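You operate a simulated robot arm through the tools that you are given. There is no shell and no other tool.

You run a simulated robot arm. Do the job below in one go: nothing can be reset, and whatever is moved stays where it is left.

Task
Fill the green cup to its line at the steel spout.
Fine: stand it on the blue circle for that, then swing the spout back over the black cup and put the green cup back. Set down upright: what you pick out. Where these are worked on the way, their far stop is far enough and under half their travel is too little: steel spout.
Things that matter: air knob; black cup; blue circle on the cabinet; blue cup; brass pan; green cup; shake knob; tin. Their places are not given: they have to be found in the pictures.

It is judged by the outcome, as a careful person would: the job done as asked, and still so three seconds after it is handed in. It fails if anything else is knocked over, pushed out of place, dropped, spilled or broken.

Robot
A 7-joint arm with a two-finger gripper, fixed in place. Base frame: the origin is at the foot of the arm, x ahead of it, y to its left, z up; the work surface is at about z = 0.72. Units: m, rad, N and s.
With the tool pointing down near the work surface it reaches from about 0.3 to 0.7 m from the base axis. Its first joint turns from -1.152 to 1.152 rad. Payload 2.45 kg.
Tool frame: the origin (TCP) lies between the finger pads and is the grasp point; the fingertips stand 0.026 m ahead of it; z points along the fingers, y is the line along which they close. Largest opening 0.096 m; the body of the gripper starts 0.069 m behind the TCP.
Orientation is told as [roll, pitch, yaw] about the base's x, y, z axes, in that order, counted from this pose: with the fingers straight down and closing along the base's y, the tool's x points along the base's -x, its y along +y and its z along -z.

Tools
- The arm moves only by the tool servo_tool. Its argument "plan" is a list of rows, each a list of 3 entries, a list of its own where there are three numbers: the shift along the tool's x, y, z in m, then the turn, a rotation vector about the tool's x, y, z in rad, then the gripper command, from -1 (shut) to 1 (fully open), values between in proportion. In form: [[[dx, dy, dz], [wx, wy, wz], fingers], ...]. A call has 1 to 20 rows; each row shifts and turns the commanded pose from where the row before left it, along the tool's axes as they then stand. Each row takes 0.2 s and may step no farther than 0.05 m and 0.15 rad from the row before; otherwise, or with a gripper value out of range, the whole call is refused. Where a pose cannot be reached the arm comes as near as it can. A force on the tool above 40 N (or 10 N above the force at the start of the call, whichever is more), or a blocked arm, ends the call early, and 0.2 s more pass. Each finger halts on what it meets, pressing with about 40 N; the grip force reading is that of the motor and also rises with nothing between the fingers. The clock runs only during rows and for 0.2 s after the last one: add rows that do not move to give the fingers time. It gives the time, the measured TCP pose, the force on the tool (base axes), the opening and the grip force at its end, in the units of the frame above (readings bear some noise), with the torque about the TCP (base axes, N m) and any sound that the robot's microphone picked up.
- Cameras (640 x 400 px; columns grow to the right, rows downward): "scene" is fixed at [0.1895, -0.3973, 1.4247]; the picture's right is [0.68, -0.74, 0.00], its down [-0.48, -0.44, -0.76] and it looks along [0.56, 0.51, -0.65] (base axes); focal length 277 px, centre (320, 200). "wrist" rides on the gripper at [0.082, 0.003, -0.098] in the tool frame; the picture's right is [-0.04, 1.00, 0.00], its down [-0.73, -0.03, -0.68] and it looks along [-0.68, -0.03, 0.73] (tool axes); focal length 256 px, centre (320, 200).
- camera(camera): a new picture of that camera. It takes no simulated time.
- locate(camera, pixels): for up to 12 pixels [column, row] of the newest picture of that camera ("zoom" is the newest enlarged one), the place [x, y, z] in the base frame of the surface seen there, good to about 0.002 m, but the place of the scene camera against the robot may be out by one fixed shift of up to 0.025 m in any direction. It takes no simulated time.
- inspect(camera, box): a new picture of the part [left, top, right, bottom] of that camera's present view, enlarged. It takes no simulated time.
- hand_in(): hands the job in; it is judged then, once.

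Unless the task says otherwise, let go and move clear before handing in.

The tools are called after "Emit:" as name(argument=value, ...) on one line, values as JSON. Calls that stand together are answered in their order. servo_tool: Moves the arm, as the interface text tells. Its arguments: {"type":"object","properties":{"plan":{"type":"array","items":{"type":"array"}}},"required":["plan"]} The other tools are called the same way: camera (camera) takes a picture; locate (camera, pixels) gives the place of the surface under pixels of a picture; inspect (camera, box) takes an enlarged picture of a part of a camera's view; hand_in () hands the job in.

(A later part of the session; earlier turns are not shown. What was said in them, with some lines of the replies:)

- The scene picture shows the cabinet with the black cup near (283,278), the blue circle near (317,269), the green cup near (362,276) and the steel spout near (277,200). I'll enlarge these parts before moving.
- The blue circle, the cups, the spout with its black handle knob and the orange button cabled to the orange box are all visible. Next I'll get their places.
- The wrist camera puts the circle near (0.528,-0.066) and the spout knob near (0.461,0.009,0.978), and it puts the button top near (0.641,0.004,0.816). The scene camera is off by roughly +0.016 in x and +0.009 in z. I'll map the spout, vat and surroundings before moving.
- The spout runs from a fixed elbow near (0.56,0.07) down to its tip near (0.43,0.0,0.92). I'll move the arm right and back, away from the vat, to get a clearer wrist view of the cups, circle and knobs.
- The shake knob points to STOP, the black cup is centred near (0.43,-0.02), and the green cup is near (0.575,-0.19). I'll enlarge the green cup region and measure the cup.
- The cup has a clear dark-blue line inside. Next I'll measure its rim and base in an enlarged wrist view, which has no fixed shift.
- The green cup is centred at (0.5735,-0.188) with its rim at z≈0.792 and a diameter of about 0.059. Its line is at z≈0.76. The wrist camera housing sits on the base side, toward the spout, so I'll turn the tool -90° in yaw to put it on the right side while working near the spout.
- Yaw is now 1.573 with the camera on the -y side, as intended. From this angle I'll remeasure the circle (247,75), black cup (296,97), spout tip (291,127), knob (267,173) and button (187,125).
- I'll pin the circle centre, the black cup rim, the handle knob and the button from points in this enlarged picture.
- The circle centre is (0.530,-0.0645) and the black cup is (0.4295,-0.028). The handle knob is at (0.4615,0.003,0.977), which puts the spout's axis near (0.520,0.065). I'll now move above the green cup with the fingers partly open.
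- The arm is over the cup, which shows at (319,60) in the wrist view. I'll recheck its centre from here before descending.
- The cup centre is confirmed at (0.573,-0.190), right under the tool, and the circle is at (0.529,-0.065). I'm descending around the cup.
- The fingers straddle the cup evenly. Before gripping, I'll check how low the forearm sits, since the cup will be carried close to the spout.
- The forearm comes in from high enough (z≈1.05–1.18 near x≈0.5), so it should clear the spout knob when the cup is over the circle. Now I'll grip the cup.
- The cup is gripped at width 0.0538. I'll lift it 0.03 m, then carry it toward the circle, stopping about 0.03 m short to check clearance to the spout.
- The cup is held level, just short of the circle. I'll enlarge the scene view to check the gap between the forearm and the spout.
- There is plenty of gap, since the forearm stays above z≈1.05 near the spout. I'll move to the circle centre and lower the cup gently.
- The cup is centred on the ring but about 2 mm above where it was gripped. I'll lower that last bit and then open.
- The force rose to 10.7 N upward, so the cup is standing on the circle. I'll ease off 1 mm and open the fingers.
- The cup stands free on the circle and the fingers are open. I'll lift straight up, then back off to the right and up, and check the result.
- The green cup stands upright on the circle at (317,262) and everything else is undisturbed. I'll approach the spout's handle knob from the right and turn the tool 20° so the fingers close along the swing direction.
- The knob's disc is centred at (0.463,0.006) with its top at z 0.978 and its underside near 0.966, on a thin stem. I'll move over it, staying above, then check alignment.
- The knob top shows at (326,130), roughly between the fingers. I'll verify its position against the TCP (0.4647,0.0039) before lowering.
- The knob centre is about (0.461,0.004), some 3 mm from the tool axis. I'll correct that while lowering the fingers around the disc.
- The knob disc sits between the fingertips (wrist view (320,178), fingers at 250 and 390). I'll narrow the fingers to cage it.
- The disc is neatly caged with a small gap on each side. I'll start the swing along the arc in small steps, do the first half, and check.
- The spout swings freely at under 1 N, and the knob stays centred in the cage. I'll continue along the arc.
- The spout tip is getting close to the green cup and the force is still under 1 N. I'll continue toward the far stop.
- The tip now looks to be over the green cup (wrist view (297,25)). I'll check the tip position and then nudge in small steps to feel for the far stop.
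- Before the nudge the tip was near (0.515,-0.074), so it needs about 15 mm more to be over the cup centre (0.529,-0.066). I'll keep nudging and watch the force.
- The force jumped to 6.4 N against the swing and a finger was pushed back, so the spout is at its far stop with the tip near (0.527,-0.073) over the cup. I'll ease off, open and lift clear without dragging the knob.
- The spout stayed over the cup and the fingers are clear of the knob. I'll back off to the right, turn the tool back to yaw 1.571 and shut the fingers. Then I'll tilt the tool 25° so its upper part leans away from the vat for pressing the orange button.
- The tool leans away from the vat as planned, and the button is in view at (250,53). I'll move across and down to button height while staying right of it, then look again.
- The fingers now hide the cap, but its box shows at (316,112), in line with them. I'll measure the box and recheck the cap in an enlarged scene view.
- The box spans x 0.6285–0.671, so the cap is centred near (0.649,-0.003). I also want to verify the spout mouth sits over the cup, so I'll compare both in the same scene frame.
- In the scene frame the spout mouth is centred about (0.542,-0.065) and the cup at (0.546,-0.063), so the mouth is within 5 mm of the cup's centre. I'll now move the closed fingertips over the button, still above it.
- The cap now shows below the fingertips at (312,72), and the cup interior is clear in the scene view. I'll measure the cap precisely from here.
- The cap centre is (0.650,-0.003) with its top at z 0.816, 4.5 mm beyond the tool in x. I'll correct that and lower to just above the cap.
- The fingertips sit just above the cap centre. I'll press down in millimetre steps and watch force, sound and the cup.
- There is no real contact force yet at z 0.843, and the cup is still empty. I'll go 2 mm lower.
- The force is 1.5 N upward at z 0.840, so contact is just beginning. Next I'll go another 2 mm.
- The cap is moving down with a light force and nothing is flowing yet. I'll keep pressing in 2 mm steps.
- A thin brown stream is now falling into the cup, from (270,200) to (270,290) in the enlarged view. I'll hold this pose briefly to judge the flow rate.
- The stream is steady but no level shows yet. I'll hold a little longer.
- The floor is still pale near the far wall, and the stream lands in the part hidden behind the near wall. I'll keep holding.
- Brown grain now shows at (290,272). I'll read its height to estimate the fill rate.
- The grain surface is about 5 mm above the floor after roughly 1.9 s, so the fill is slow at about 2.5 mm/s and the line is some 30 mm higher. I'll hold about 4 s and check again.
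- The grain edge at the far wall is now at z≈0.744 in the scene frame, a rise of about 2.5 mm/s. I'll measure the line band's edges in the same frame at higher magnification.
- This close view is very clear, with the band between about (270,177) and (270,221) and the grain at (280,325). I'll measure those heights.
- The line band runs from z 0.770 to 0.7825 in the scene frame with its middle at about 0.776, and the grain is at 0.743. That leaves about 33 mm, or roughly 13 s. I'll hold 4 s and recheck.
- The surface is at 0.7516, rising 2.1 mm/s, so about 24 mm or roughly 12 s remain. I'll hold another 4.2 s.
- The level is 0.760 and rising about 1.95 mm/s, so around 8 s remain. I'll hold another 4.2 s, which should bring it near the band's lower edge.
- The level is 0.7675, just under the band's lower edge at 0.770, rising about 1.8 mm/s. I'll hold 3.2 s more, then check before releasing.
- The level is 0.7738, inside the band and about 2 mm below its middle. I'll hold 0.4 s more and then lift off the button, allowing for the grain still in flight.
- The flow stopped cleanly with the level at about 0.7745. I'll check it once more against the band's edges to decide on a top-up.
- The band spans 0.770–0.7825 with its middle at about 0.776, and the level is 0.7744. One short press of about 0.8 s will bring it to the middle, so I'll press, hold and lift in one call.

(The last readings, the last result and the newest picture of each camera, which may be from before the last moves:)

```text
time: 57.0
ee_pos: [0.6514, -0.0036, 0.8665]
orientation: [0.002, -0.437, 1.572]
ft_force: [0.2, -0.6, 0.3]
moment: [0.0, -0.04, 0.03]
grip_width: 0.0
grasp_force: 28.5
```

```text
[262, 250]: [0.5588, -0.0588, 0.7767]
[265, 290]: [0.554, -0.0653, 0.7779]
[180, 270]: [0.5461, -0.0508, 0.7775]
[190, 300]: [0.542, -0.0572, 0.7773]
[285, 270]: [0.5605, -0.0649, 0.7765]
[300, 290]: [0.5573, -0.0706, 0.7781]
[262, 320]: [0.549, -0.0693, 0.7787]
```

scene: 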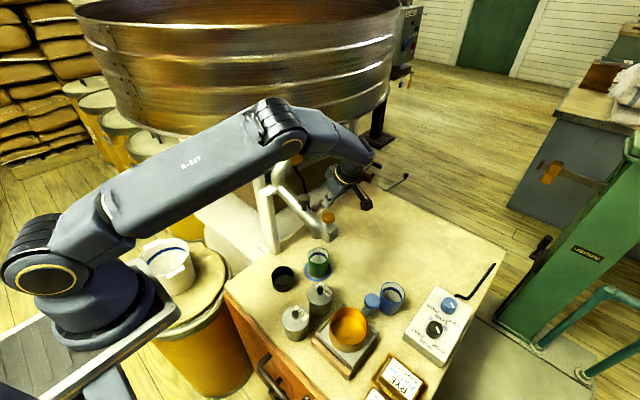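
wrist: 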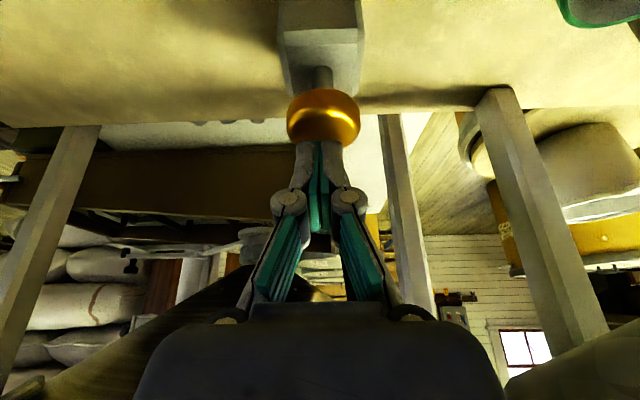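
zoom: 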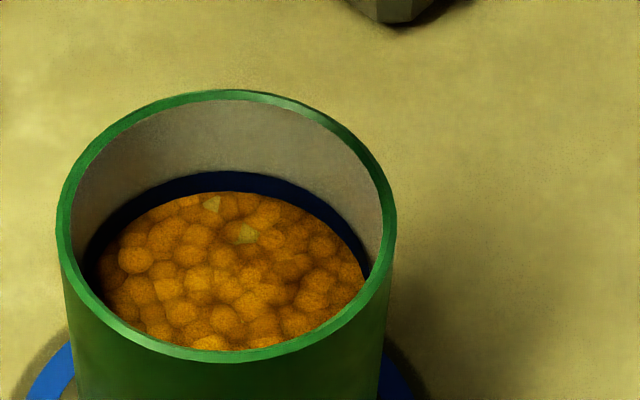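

The level is now 0.7775, at the middle of the line band, and the stream has stopped. I'll retreat the way I came, straighten the tool, and turn it back to the 1.22 yaw for the knob.

Emit:
servo_tool(plan=[[[0.0362, 0, -0.017], [0, 0, 0], -1], [[0.0362, 0, -0.017], [0, 0, 0], -1], [[0.0362, 0, -0.017], [0, 0, 0], -1], [[-0.0157, 0.0178, -0.0335], [0, 0, 0], -1], [[-0.0157, 0.0178, -0.0335], [0, 0, 0], -1], [[-0.0157, 0.0178, -0.0335], [0, 0, 0], -1], [[-0.0157, 0.0178, -0.0335], [0, 0, 0], -1], [[-0.0157, 0.0178, -0.0335], [0, 0, 0], -0.6], [[0, 0, 0], [0, 0.145, 0], -0.2], [[0, 0, 0], [0, 0.145, 0], 0.25], [[0, 0, 0], [0, 0.146, 0], 0.25], [[0, 0, 0], [0, 0, 0.117], 0.25], [[0, 0, 0], [0, 0, 0.117], 0.25], [[0, 0, 0], [0, 0, 0.117], 0.25], [[0, 0, 0], [0, 0, 0], 0.25]])

Emit:
camera(camera="wrist")

Emit:
camera(camera="scene")

```text
time: 60.2
ee_pos: [0.564, -0.1237, 1.0516]
orientation: [0.001, 0.001, 1.217]
ft_force: [-0.3, 0.2, 0.6]
moment: [0.01, 0.0, 0.0]
grip_width: 0.0601
grasp_force: 0.0
```

```text
taken
```

wrist: 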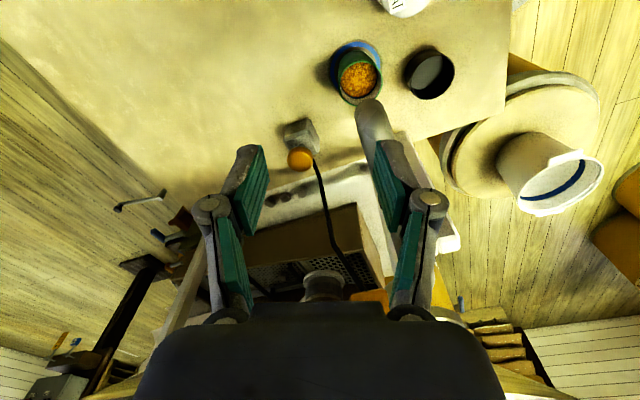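

```text
taken
```

scene: 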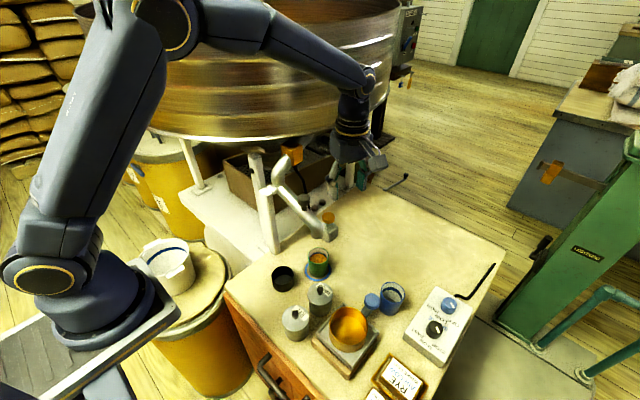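

The cup shows a full surface and everything stands where it was. I'll move toward the knob, staying above it, and measure it again.

Emit:
servo_tool(plan=[[[-0.0243, 0.026, 0.002], [0, 0, 0], 0.25], [[-0.0243, 0.026, 0.002], [0, 0, 0], 0.25], [[0, 0, 0], [0, 0, 0], 0.25]])

Emit:
camera(camera="wrist")

Emit:
inspect(camera="wrist", box=[250, 40, 410, 240])

```text
time: 61.0
ee_pos: [0.5343, -0.0587, 1.0449]
orientation: [0.001, -0.002, 1.22]
ft_force: [-0.8, 0.2, -0.1]
moment: [0.01, -0.01, 0.01]
grip_width: 0.06
grasp_force: 0.1
```

```text
taken
```

wrist: 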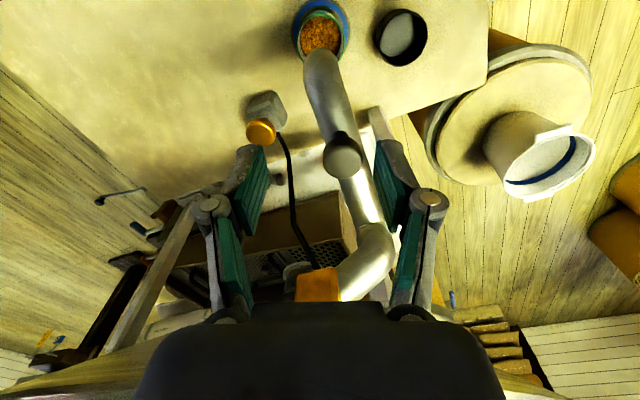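

```text
2.00 times, centred on (330, 140) of wrist
```

zoom: 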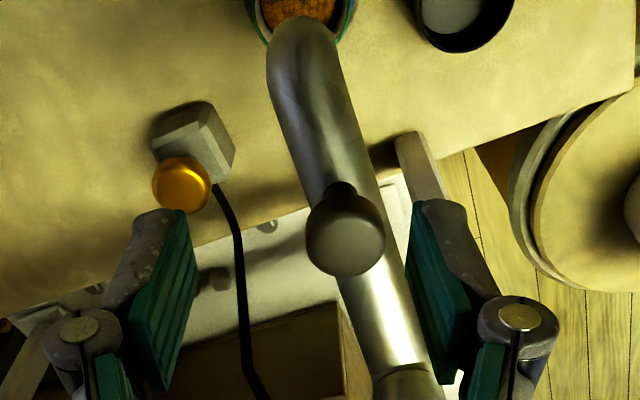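

Emit:
locate(camera="zoom", pixels=[[345, 240], [310, 235], [382, 240], [345, 215], [345, 222], [345, 268], [345, 273], [325, 245], [365, 245], [300, 30], [310, 130]])

```text
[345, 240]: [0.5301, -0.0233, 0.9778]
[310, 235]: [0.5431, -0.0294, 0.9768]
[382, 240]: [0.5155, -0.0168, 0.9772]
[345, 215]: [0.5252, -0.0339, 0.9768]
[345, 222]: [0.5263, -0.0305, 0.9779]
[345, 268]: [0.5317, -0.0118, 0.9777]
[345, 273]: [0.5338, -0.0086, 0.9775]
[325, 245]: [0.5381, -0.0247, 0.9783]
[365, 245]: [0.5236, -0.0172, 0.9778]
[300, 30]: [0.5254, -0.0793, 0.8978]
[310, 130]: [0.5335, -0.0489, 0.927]
```

The knob is now centred at (0.5297,-0.0215), diameter 0.03. I'll move over it and lower the open fingers around it.

Emit:
servo_tool(plan=[[[-0.0167, 0.0086, 0], [0, 0, 0], 0.25], [[-0.0166, 0.0085, 0], [0, 0, 0], 0.25], [[0, 0, 0.01], [0, 0, 0], 0.25], [[0, 0, 0.02], [0, 0, 0], 0.25], [[0, 0, 0.02], [0, 0, 0], 0.25], [[0, 0, 0.012], [0, 0, 0], 0.25], [[0, 0, 0.006], [0, 0, 0], 0.25], [[0, 0, 0], [0, 0, 0], 0.25]])

Emit:
inspect(camera="wrist", box=[220, 100, 420, 260])

```text
time: 62.8
ee_pos: [0.528, -0.0197, 0.9782]
orientation: [0.0, 0.0, 1.22]
ft_force: [-0.1, -0.3, -0.3]
moment: [0.02, 0.0, -0.01]
grip_width: 0.0601
grasp_force: 0.0
```

```text
2.50 times, centred on (320, 180) of wrist
```

zoom: 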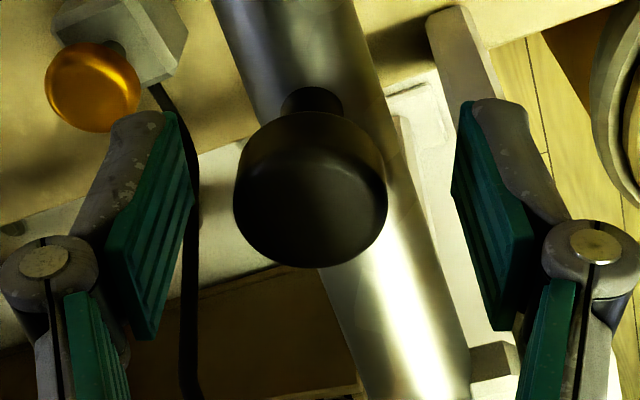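

The knob is between the fingers. I'll cage it again and swing back along the arc, checking halfway.

Emit:
servo_tool(plan=[[[0, 0, 0], [0, 0, 0], -0.1], [[0, 0, 0], [0, 0, 0], -0.33], [[0, 0, 0], [0, 0, 0], -0.33], [[0.0035, 0.0088, 0], [0, 0, 0], -0.33], [[0.0025, 0.0092, 0], [0, 0, 0], -0.33], [[0.0015, 0.0093, 0], [0, 0, 0], -0.33], [[0.0004, 0.0095, 0], [0, 0, 0], -0.33], [[0, 0, 0], [0, 0, 0], -0.33]])

Emit:
camera(camera="wrist")

Emit:
inspect(camera="scene", box=[230, 120, 370, 300])

```text
time: 64.6
ee_pos: [0.4914, -0.016, 0.9782]
orientation: [0.0, 0.0, 1.221]
ft_force: [0.6, -0.5, 0.5]
moment: [0.01, -0.01, -0.01]
grip_width: 0.0327
grasp_force: 0.2
```

```text
taken
```

wrist: 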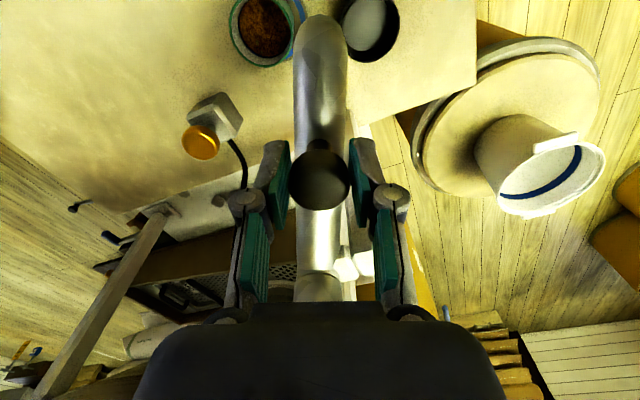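

```text
2.22 times, centred on (300, 210) of scene
```

zoom: 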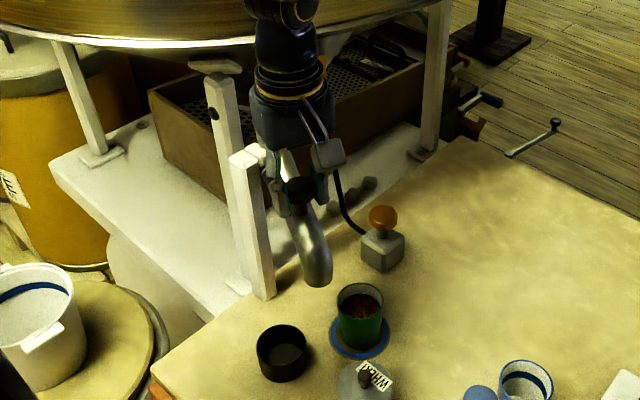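

The spout is halfway back and swinging freely. I'll continue toward the black cup.

Emit:
servo_tool(plan=[[[-0.0006, 0.0094, 0], [0, 0, 0], -0.33], [[-0.0017, 0.0093, 0], [0, 0, 0], -0.33], [[-0.0028, 0.0091, 0], [0, 0, 0], -0.33], [[0, 0, 0], [0, 0, 0], -0.33]])

Emit:
camera(camera="wrist")

Emit:
inspect(camera="scene", box=[230, 120, 370, 300])

```text
time: 65.6
ee_pos: [0.4671, -0.0009, 0.9797]
orientation: [0.001, 0.001, 1.219]
ft_force: [0.5, -1.5, 0.6]
moment: [0.03, -0.04, 0.01]
grip_width: 0.0321
grasp_force: 0.3
```

```text
taken
```

wrist: 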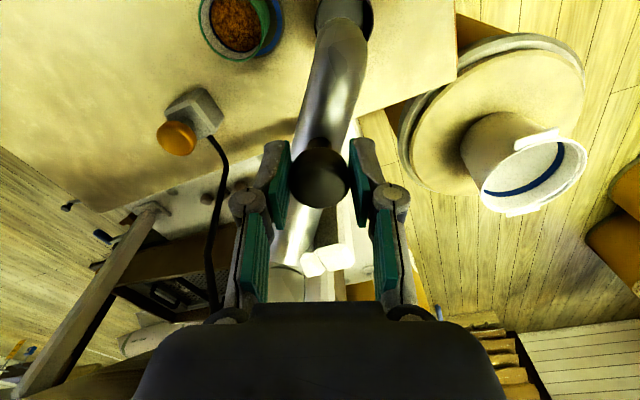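

```text
2.22 times, centred on (300, 210) of scene
```

zoom: 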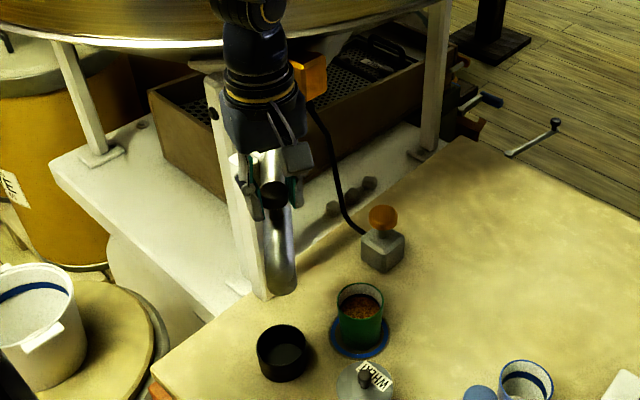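

It's nearly back. I'll take the last step and then small nudges until the stop is felt.

Emit:
servo_tool(plan=[[[-0.0036, 0.0087, 0], [0, 0, 0], -0.33], [[0, 0, 0], [0, 0, 0], -0.33]])

Emit:
servo_tool(plan=[[[-0.0015, 0.003, 0], [0, 0, 0], -0.33], [[0, 0, 0], [0, 0, 0], -0.33]])

Emit:
camera(camera="wrist")

```text
time: 66.2
ee_pos: [0.4604, 0.0044, 0.9787]
orientation: [-0.001, 0.0, 1.221]
ft_force: [2.2, -1.7, -1.8]
moment: [0.03, -0.06, 0.01]
grip_width: 0.0338
grasp_force: 1.6
```

```text
time: 66.8
ee_pos: [0.4579, 0.0068, 0.9791]
orientation: [0.0, -0.001, 1.219]
ft_force: [7.9, -6.4, -0.5]
moment: [-0.14, -0.14, -0.08]
grip_width: 0.0385
grasp_force: 4.8
```

```text
taken
```

wrist: 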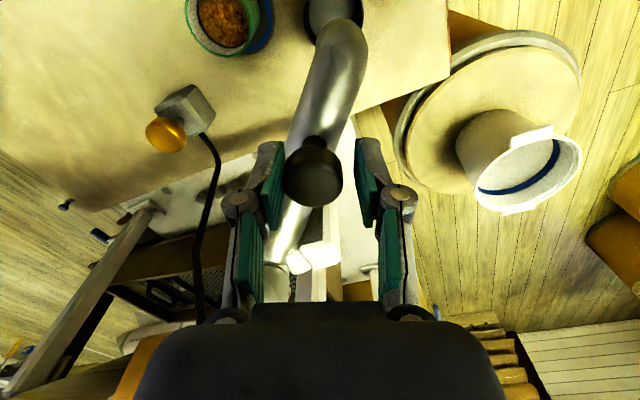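

The force rose to about 10 N and the finger gave way, so the spout is home against its stop over the black cup. I'll ease off, open and lift clear.

Emit:
servo_tool(plan=[[[0.001, -0.0035, 0], [0, 0, 0], -0.2], [[0, 0, 0], [0, 0, 0], 0.1], [[0, 0, 0], [0, 0, 0], 0.25], [[0, 0, 0], [0, 0, 0], 0.25], [[0, 0, -0.02], [0, 0, 0], 0.25], [[0, 0, -0.04], [0, 0, 0], 0.25], [[0, 0, 0], [0, 0, 0], 0.25]])

Emit:
camera(camera="wrist")

Emit:
inspect(camera="scene", box=[230, 150, 370, 300])

```text
time: 68.4
ee_pos: [0.4609, 0.0059, 1.0403]
orientation: [0.0, 0.0, 1.22]
ft_force: [-0.7, -0.8, 0.5]
moment: [0.02, 0.0, 0.0]
grip_width: 0.0602
grasp_force: 0.0
```

```text
taken
```

wrist: 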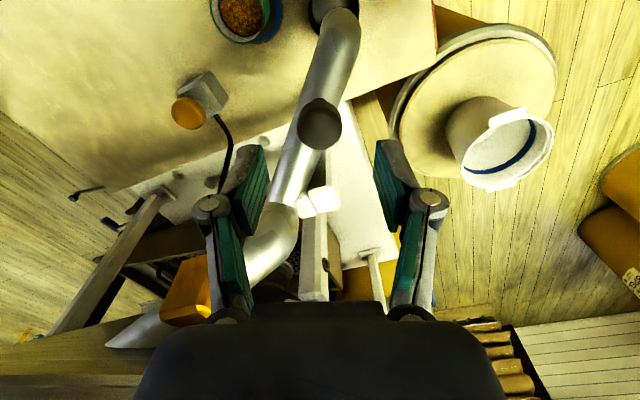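

```text
2.67 times, centred on (300, 225) of scene
```

zoom: 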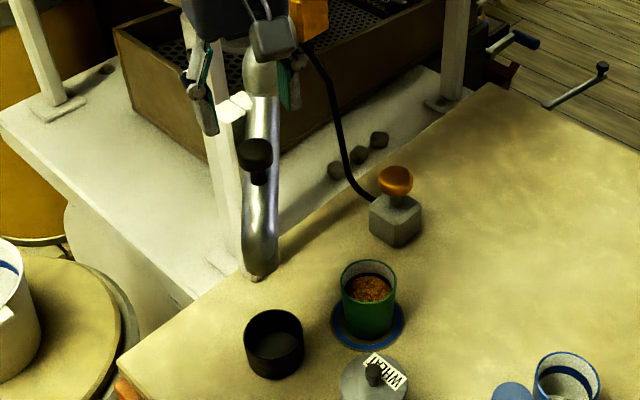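

The spout is home over the black cup and the handle is free. I'll back off to the right, turn the tool to yaw 1.571 and open the fingers for the cup.

Emit:
servo_tool(plan=[[[0.038, -0.0243, 0], [0, 0, 0], 0.4], [[0.038, -0.0243, 0], [0, 0, 0], 0.7], [[0.038, -0.0243, 0], [0, 0, 0], 0.7], [[0.038, -0.0243, 0], [0, 0, 0], 0.7], [[0, 0, 0], [0, 0, -0.117], 0.7], [[0, 0, 0], [0, 0, -0.117], 0.7], [[0, 0, 0], [0, 0, -0.117], 0.7], [[0, 0, 0], [0, 0, 0], 0.7]])

Emit:
camera(camera="wrist")

Emit:
inspect(camera="wrist", box=[220, 60, 420, 240])

```text
time: 70.2
ee_pos: [0.4993, -0.171, 1.0391]
orientation: [-0.001, 0.0, 1.572]
ft_force: [0.8, -0.2, 0.0]
moment: [-0.02, 0.0, 0.01]
grip_width: 0.0816
grasp_force: 0.1
```

```text
taken
```

wrist: 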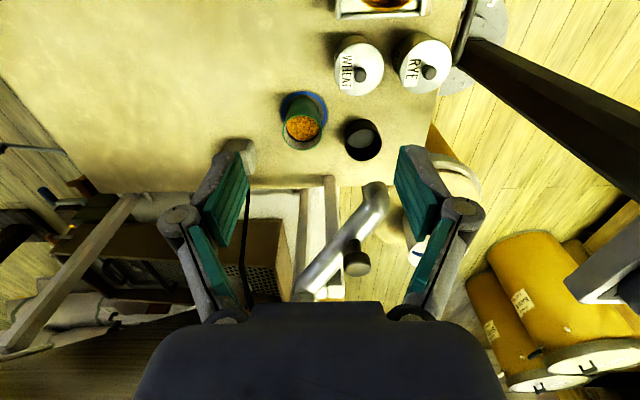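

```text
2.22 times, centred on (320, 150) of wrist
```

zoom: 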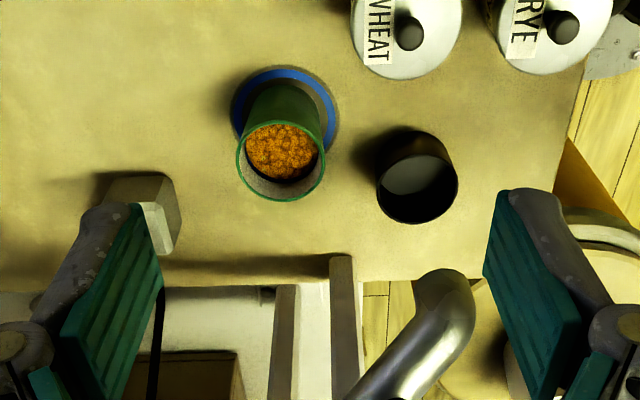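

Emit:
locate(camera="zoom", pixels=[[238, 160], [325, 160], [280, 123], [282, 199], [275, 150], [417, 220], [379, 180], [457, 185], [420, 133]])

```text
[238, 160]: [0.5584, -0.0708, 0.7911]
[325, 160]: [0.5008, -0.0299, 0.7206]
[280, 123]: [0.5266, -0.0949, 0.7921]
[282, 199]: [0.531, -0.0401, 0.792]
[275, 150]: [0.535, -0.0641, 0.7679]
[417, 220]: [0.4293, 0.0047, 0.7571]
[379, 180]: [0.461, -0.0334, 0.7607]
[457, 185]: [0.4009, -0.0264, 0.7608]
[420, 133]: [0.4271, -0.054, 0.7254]
```

The cup is at (0.529,-0.0675), unchanged. I'll come in over it diagonally from the right, stopping above the rim.

Emit:
servo_tool(plan=[[[0, -0.015, 0.035], [0, 0, 0], 0.7], [[0, -0.015, 0.035], [0, 0, 0], 0.7], [[-0.0259, 0, 0.0262], [0, 0, 0], 0.7], [[-0.0259, 0, 0.0262], [0, 0, 0], 0.7], [[-0.0259, 0, 0.0262], [0, 0, 0], 0.7], [[-0.0259, 0, 0.0262], [0, 0, 0], 0.7], [[0, 0, 0], [0, 0, 0], 0.7], [[0, 0, 0], [0, 0, 0], 0.7]])

Emit:
camera(camera="wrist")

Emit:
locate(camera="wrist", pixels=[[320, 150], [290, 130], [350, 130], [320, 110], [320, 170]])

```text
time: 72.0
ee_pos: [0.5296, -0.067, 0.8658]
orientation: [-0.001, 0.001, 1.572]
ft_force: [-0.6, 0.2, -1.0]
moment: [0.02, -0.03, 0.0]
grip_width: 0.0815
grasp_force: 0.1
```

```text
taken
```

wrist: 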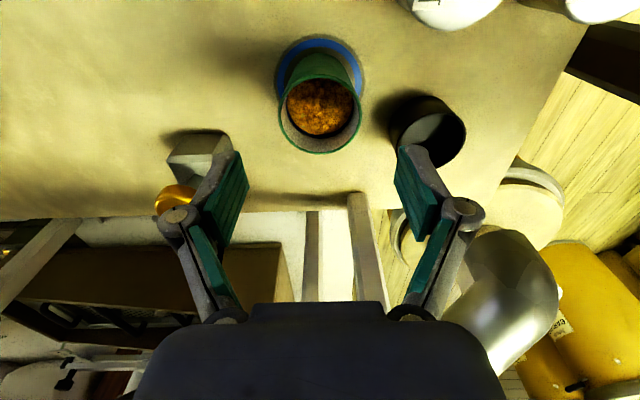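

```text
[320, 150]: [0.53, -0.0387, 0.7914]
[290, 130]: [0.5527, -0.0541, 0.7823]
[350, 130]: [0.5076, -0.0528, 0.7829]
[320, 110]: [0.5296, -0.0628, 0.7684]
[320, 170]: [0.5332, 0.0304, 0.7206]
```

The cup is centred under the tool. I'll descend around it to the same grip height and close.

Emit:
servo_tool(plan=[[[0, 0, 0.035], [0, 0, 0], 0.7], [[0, 0, 0.03], [0, 0, 0], 0.7], [[0, 0, 0.02], [0, 0, 0], 0.7], [[0, 0, 0.012], [0, 0, 0], 0.7], [[0, 0, 0.006], [0, 0, 0], 0.7], [[0, 0, 0], [0, 0, 0], 0.7]])

Emit:
camera(camera="wrist")

```text
time: 73.4
ee_pos: [0.5298, -0.0671, 0.7595]
orientation: [0.002, -0.001, 1.571]
ft_force: [0.6, 0.9, 0.3]
moment: [-0.02, 0.01, 0.02]
grip_width: 0.0816
grasp_force: 0.0
```

```text
taken
```

wrist: 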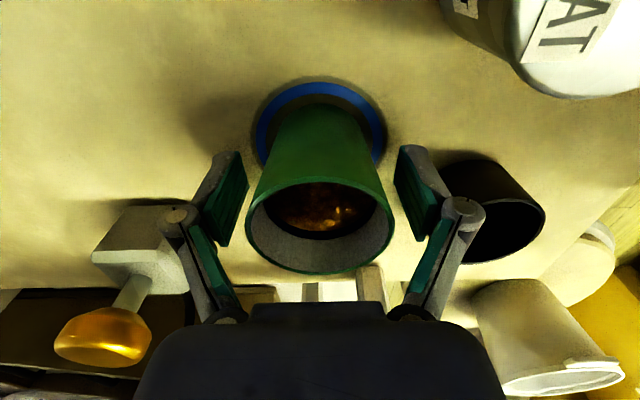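

The fingers straddle the cup evenly. I'll close on it and lift slightly.

Emit:
servo_tool(plan=[[[0, 0, 0], [0, 0, 0], -0.1], [[0, 0, 0], [0, 0, 0], -0.1], [[0, 0, 0], [0, 0, 0], -0.1], [[0, 0, 0], [0, 0, 0], -0.1], [[0, 0, 0], [0, 0, 0], -0.1]])

```text
time: 74.6
ee_pos: [0.5288, -0.0675, 0.7595]
orientation: [0.001, 0.0, 1.571]
ft_force: [-0.6, -0.2, -0.2]
moment: [0.05, 0.04, 0.02]
grip_width: 0.0536
grasp_force: 39.9
```

The cup is gripped at width 0.0536 like before, with the grip at z 0.7595. I'll lift 35 mm and carry it smoothly back to its original place at (0.573,-0.190).

Emit:
servo_tool(plan=[[[0, 0, -0.006], [0, 0, 0], -0.1], [[0, 0, -0.012], [0, 0, 0], -0.1], [[0, 0, -0.012], [0, 0, 0], -0.1], [[0, 0, -0.005], [0, 0, 0], -0.1], [[0.0061, -0.0022, 0], [0, 0, 0], -0.1], [[0.0122, -0.0045, 0], [0, 0, 0], -0.1], [[0.0183, -0.0067, 0], [0, 0, 0], -0.1], [[0.0245, -0.0089, 0], [0, 0, 0], -0.1], [[0.0245, -0.0089, 0], [0, 0, 0], -0.1], [[0.0183, -0.0067, 0], [0, 0, 0], -0.1], [[0.0122, -0.0045, 0], [0, 0, 0], -0.1], [[0.0061, -0.0022, 0], [0, 0, 0], -0.1], [[0, 0, 0], [0, 0, 0], -0.1]])

Emit:
camera(camera="wrist")

Emit:
camera(camera="scene")

```text
time: 77.4
ee_pos: [0.5728, -0.1894, 0.796]
orientation: [0.0, -0.001, 1.571]
ft_force: [-0.1, -0.1, -1.3]
moment: [0.05, 0.01, -0.01]
grip_width: 0.0538
grasp_force: 39.9
```

```text
taken
```

wrist: 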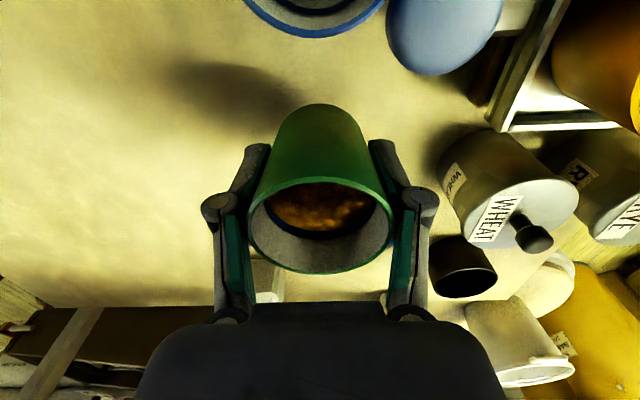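

```text
taken
```

scene: 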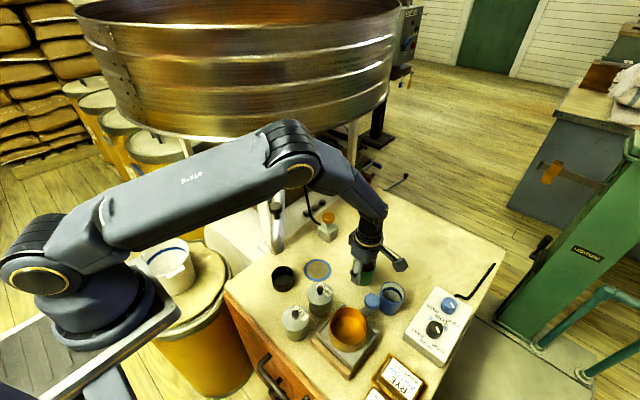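

The cup is back above its original spot, level and full. I'll lower it gently until contact.

Emit:
servo_tool(plan=[[[0, 0, 0.01], [0, 0, 0], -0.1], [[0, 0, 0.012], [0, 0, 0], -0.1], [[0, 0, 0.007], [0, 0, 0], -0.1], [[0, 0, 0.003], [0, 0, 0], -0.1], [[0, 0, 0.0015], [0, 0, 0], -0.1], [[0, 0, 0], [0, 0, 0], -0.1]])

```text
time: 78.8
ee_pos: [0.5738, -0.1896, 0.7621]
orientation: [0.0, 0.0, 1.572]
ft_force: [-0.2, -1.0, -1.5]
moment: [0.01, -0.01, 0.0]
grip_width: 0.0536
grasp_force: 39.9
```

No contact yet at z 0.762, so I'll lower one millimetre at a time.

Emit:
servo_tool(plan=[[[0, 0, 0.001], [0, 0, 0], -0.1], [[0, 0, 0.0008], [0, 0, 0], -0.1], [[0, 0, 0], [0, 0, 0], -0.1]])

```text
time: 79.6
ee_pos: [0.5736, -0.1897, 0.7599]
orientation: [0.0, -0.001, 1.571]
ft_force: [0.5, 0.0, -1.8]
moment: [0.0, 0.0, 0.01]
grip_width: 0.0532
grasp_force: 39.8
```

The reading still shows hanging weight at -1.8 N. One more millimetre.

Emit:
servo_tool(plan=[[[0, 0, 0.001], [0, 0, 0], -0.1], [[0, 0, 0], [0, 0, 0], -0.1]])

```text
time: 80.2
ee_pos: [0.5732, -0.1899, 0.7593]
orientation: [-0.001, 0.001, 1.571]
ft_force: [-2.3, 0.9, 5.4]
moment: [0.04, 0.03, -0.05]
grip_width: 0.0534
grasp_force: 40.3
```

The force turned to +5.4 N, so the cup is standing on the cabinet. I'll open the fingers and lift straight up.

Emit:
servo_tool(plan=[[[0, 0, -0.0005], [0, 0, 0], -0.1], [[0, 0, 0], [0, 0, 0], 0.3], [[0, 0, 0], [0, 0, 0], 0.7], [[0, 0, 0], [0, 0, 0], 0.7], [[0, 0, 0], [0, 0, 0], 0.7]])

Emit:
camera(camera="wrist")

```text
time: 81.4
ee_pos: [0.5733, -0.1887, 0.7598]
orientation: [-0.001, -0.001, 1.571]
ft_force: [0.9, 1.2, 0.6]
moment: [0.0, 0.0, 0.03]
grip_width: 0.0815
grasp_force: 0.0
```

```text
taken
```

wrist: 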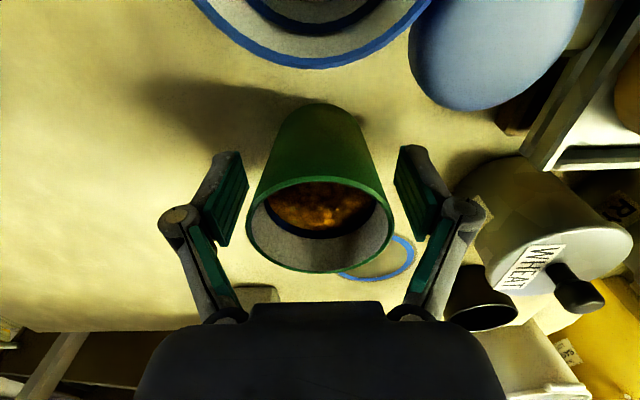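

The cup stands upright with the fingers clear on both sides. Lifting straight up and away, then a final check.

Emit:
servo_tool(plan=[[[0, 0, -0.015], [0, 0, 0], 0.7], [[0, 0, -0.03], [0, 0, 0], 0.7], [[0, 0, -0.045], [0, 0, 0], 0.7], [[0, 0, -0.045], [0, 0, 0], 0.7], [[0, 0, -0.045], [0, 0, 0], 0.7], [[0, 0.03, -0.035], [0, 0, 0], 0.7], [[0, 0.03, -0.03], [0, 0, 0], 0.7], [[0, 0, 0], [0, 0, 0], 0.7]])

Emit:
camera(camera="scene")

Emit:
inspect(camera="scene", box=[240, 150, 440, 330])

Emit:
inspect(camera="scene", box=[345, 255, 380, 300])

Emit:
camera(camera="wrist")

```text
time: 83.2
ee_pos: [0.513, -0.1854, 1.0036]
orientation: [0.0, 0.001, 1.57]
ft_force: [0.8, 0.5, -0.4]
moment: [-0.03, -0.03, 0.01]
grip_width: 0.0814
grasp_force: 0.1
```

```text
taken
```

scene: 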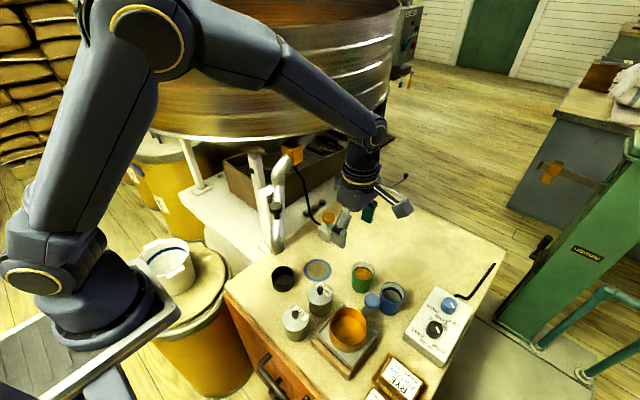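

```text
2.22 times, centred on (340, 240) of scene
```

zoom: 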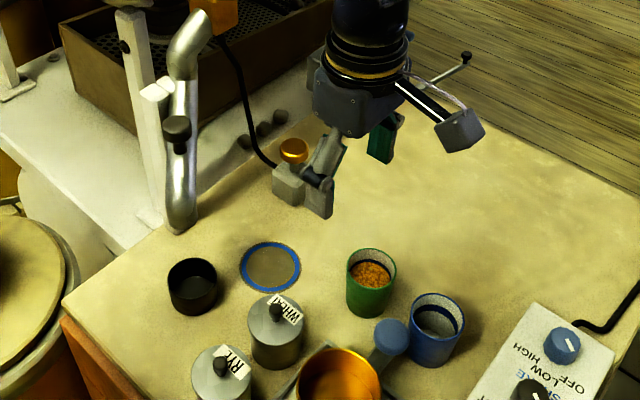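

```text
8.89 times, centred on (362, 278) of scene
```

zoom: 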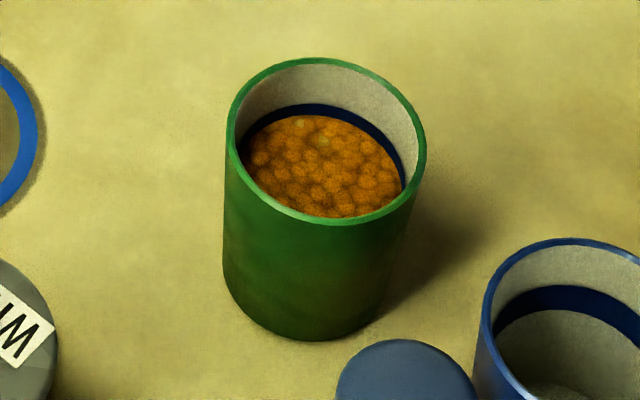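

```text
taken
```

wrist: 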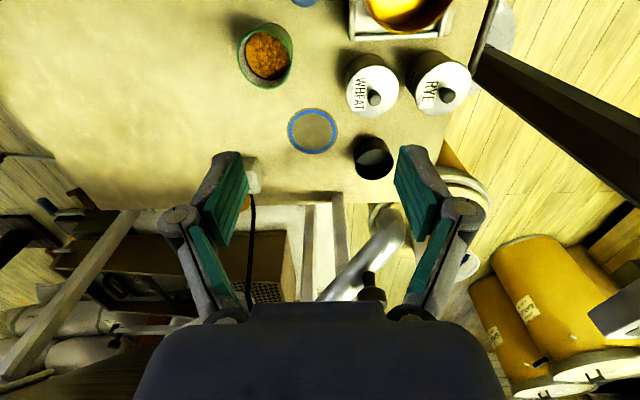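

The final pictures show the green cup upright at its original place, filled to the middle of its blue line. The spout is back over the black cup, the blue circle is empty and clean, and the tins, pan, blue cup and knobs are untouched. The arm is clear, so I'm handing in.

Emit:
hand_in()

```text
The job is handed in.
```

The green cup is filled to the middle of its blue line and stands upright back where it started. I've handed the job in; no verdict came back.

- **Filling:** I stood the cup on the blue circle, swung the steel spout to its far stop over it, and held the orange button until the grain reached the line. I then gave one short top-up press. The flow stopped cleanly each time, and I saw no spilled grain.
- **Spout:** It is back against its other stop, over the black cup.
- **Everything else:** The black cup, blue cup, tins and brass pan are where they were, and I did not touch the air or shake knobs. The gripper is open and clear of the cabinet.
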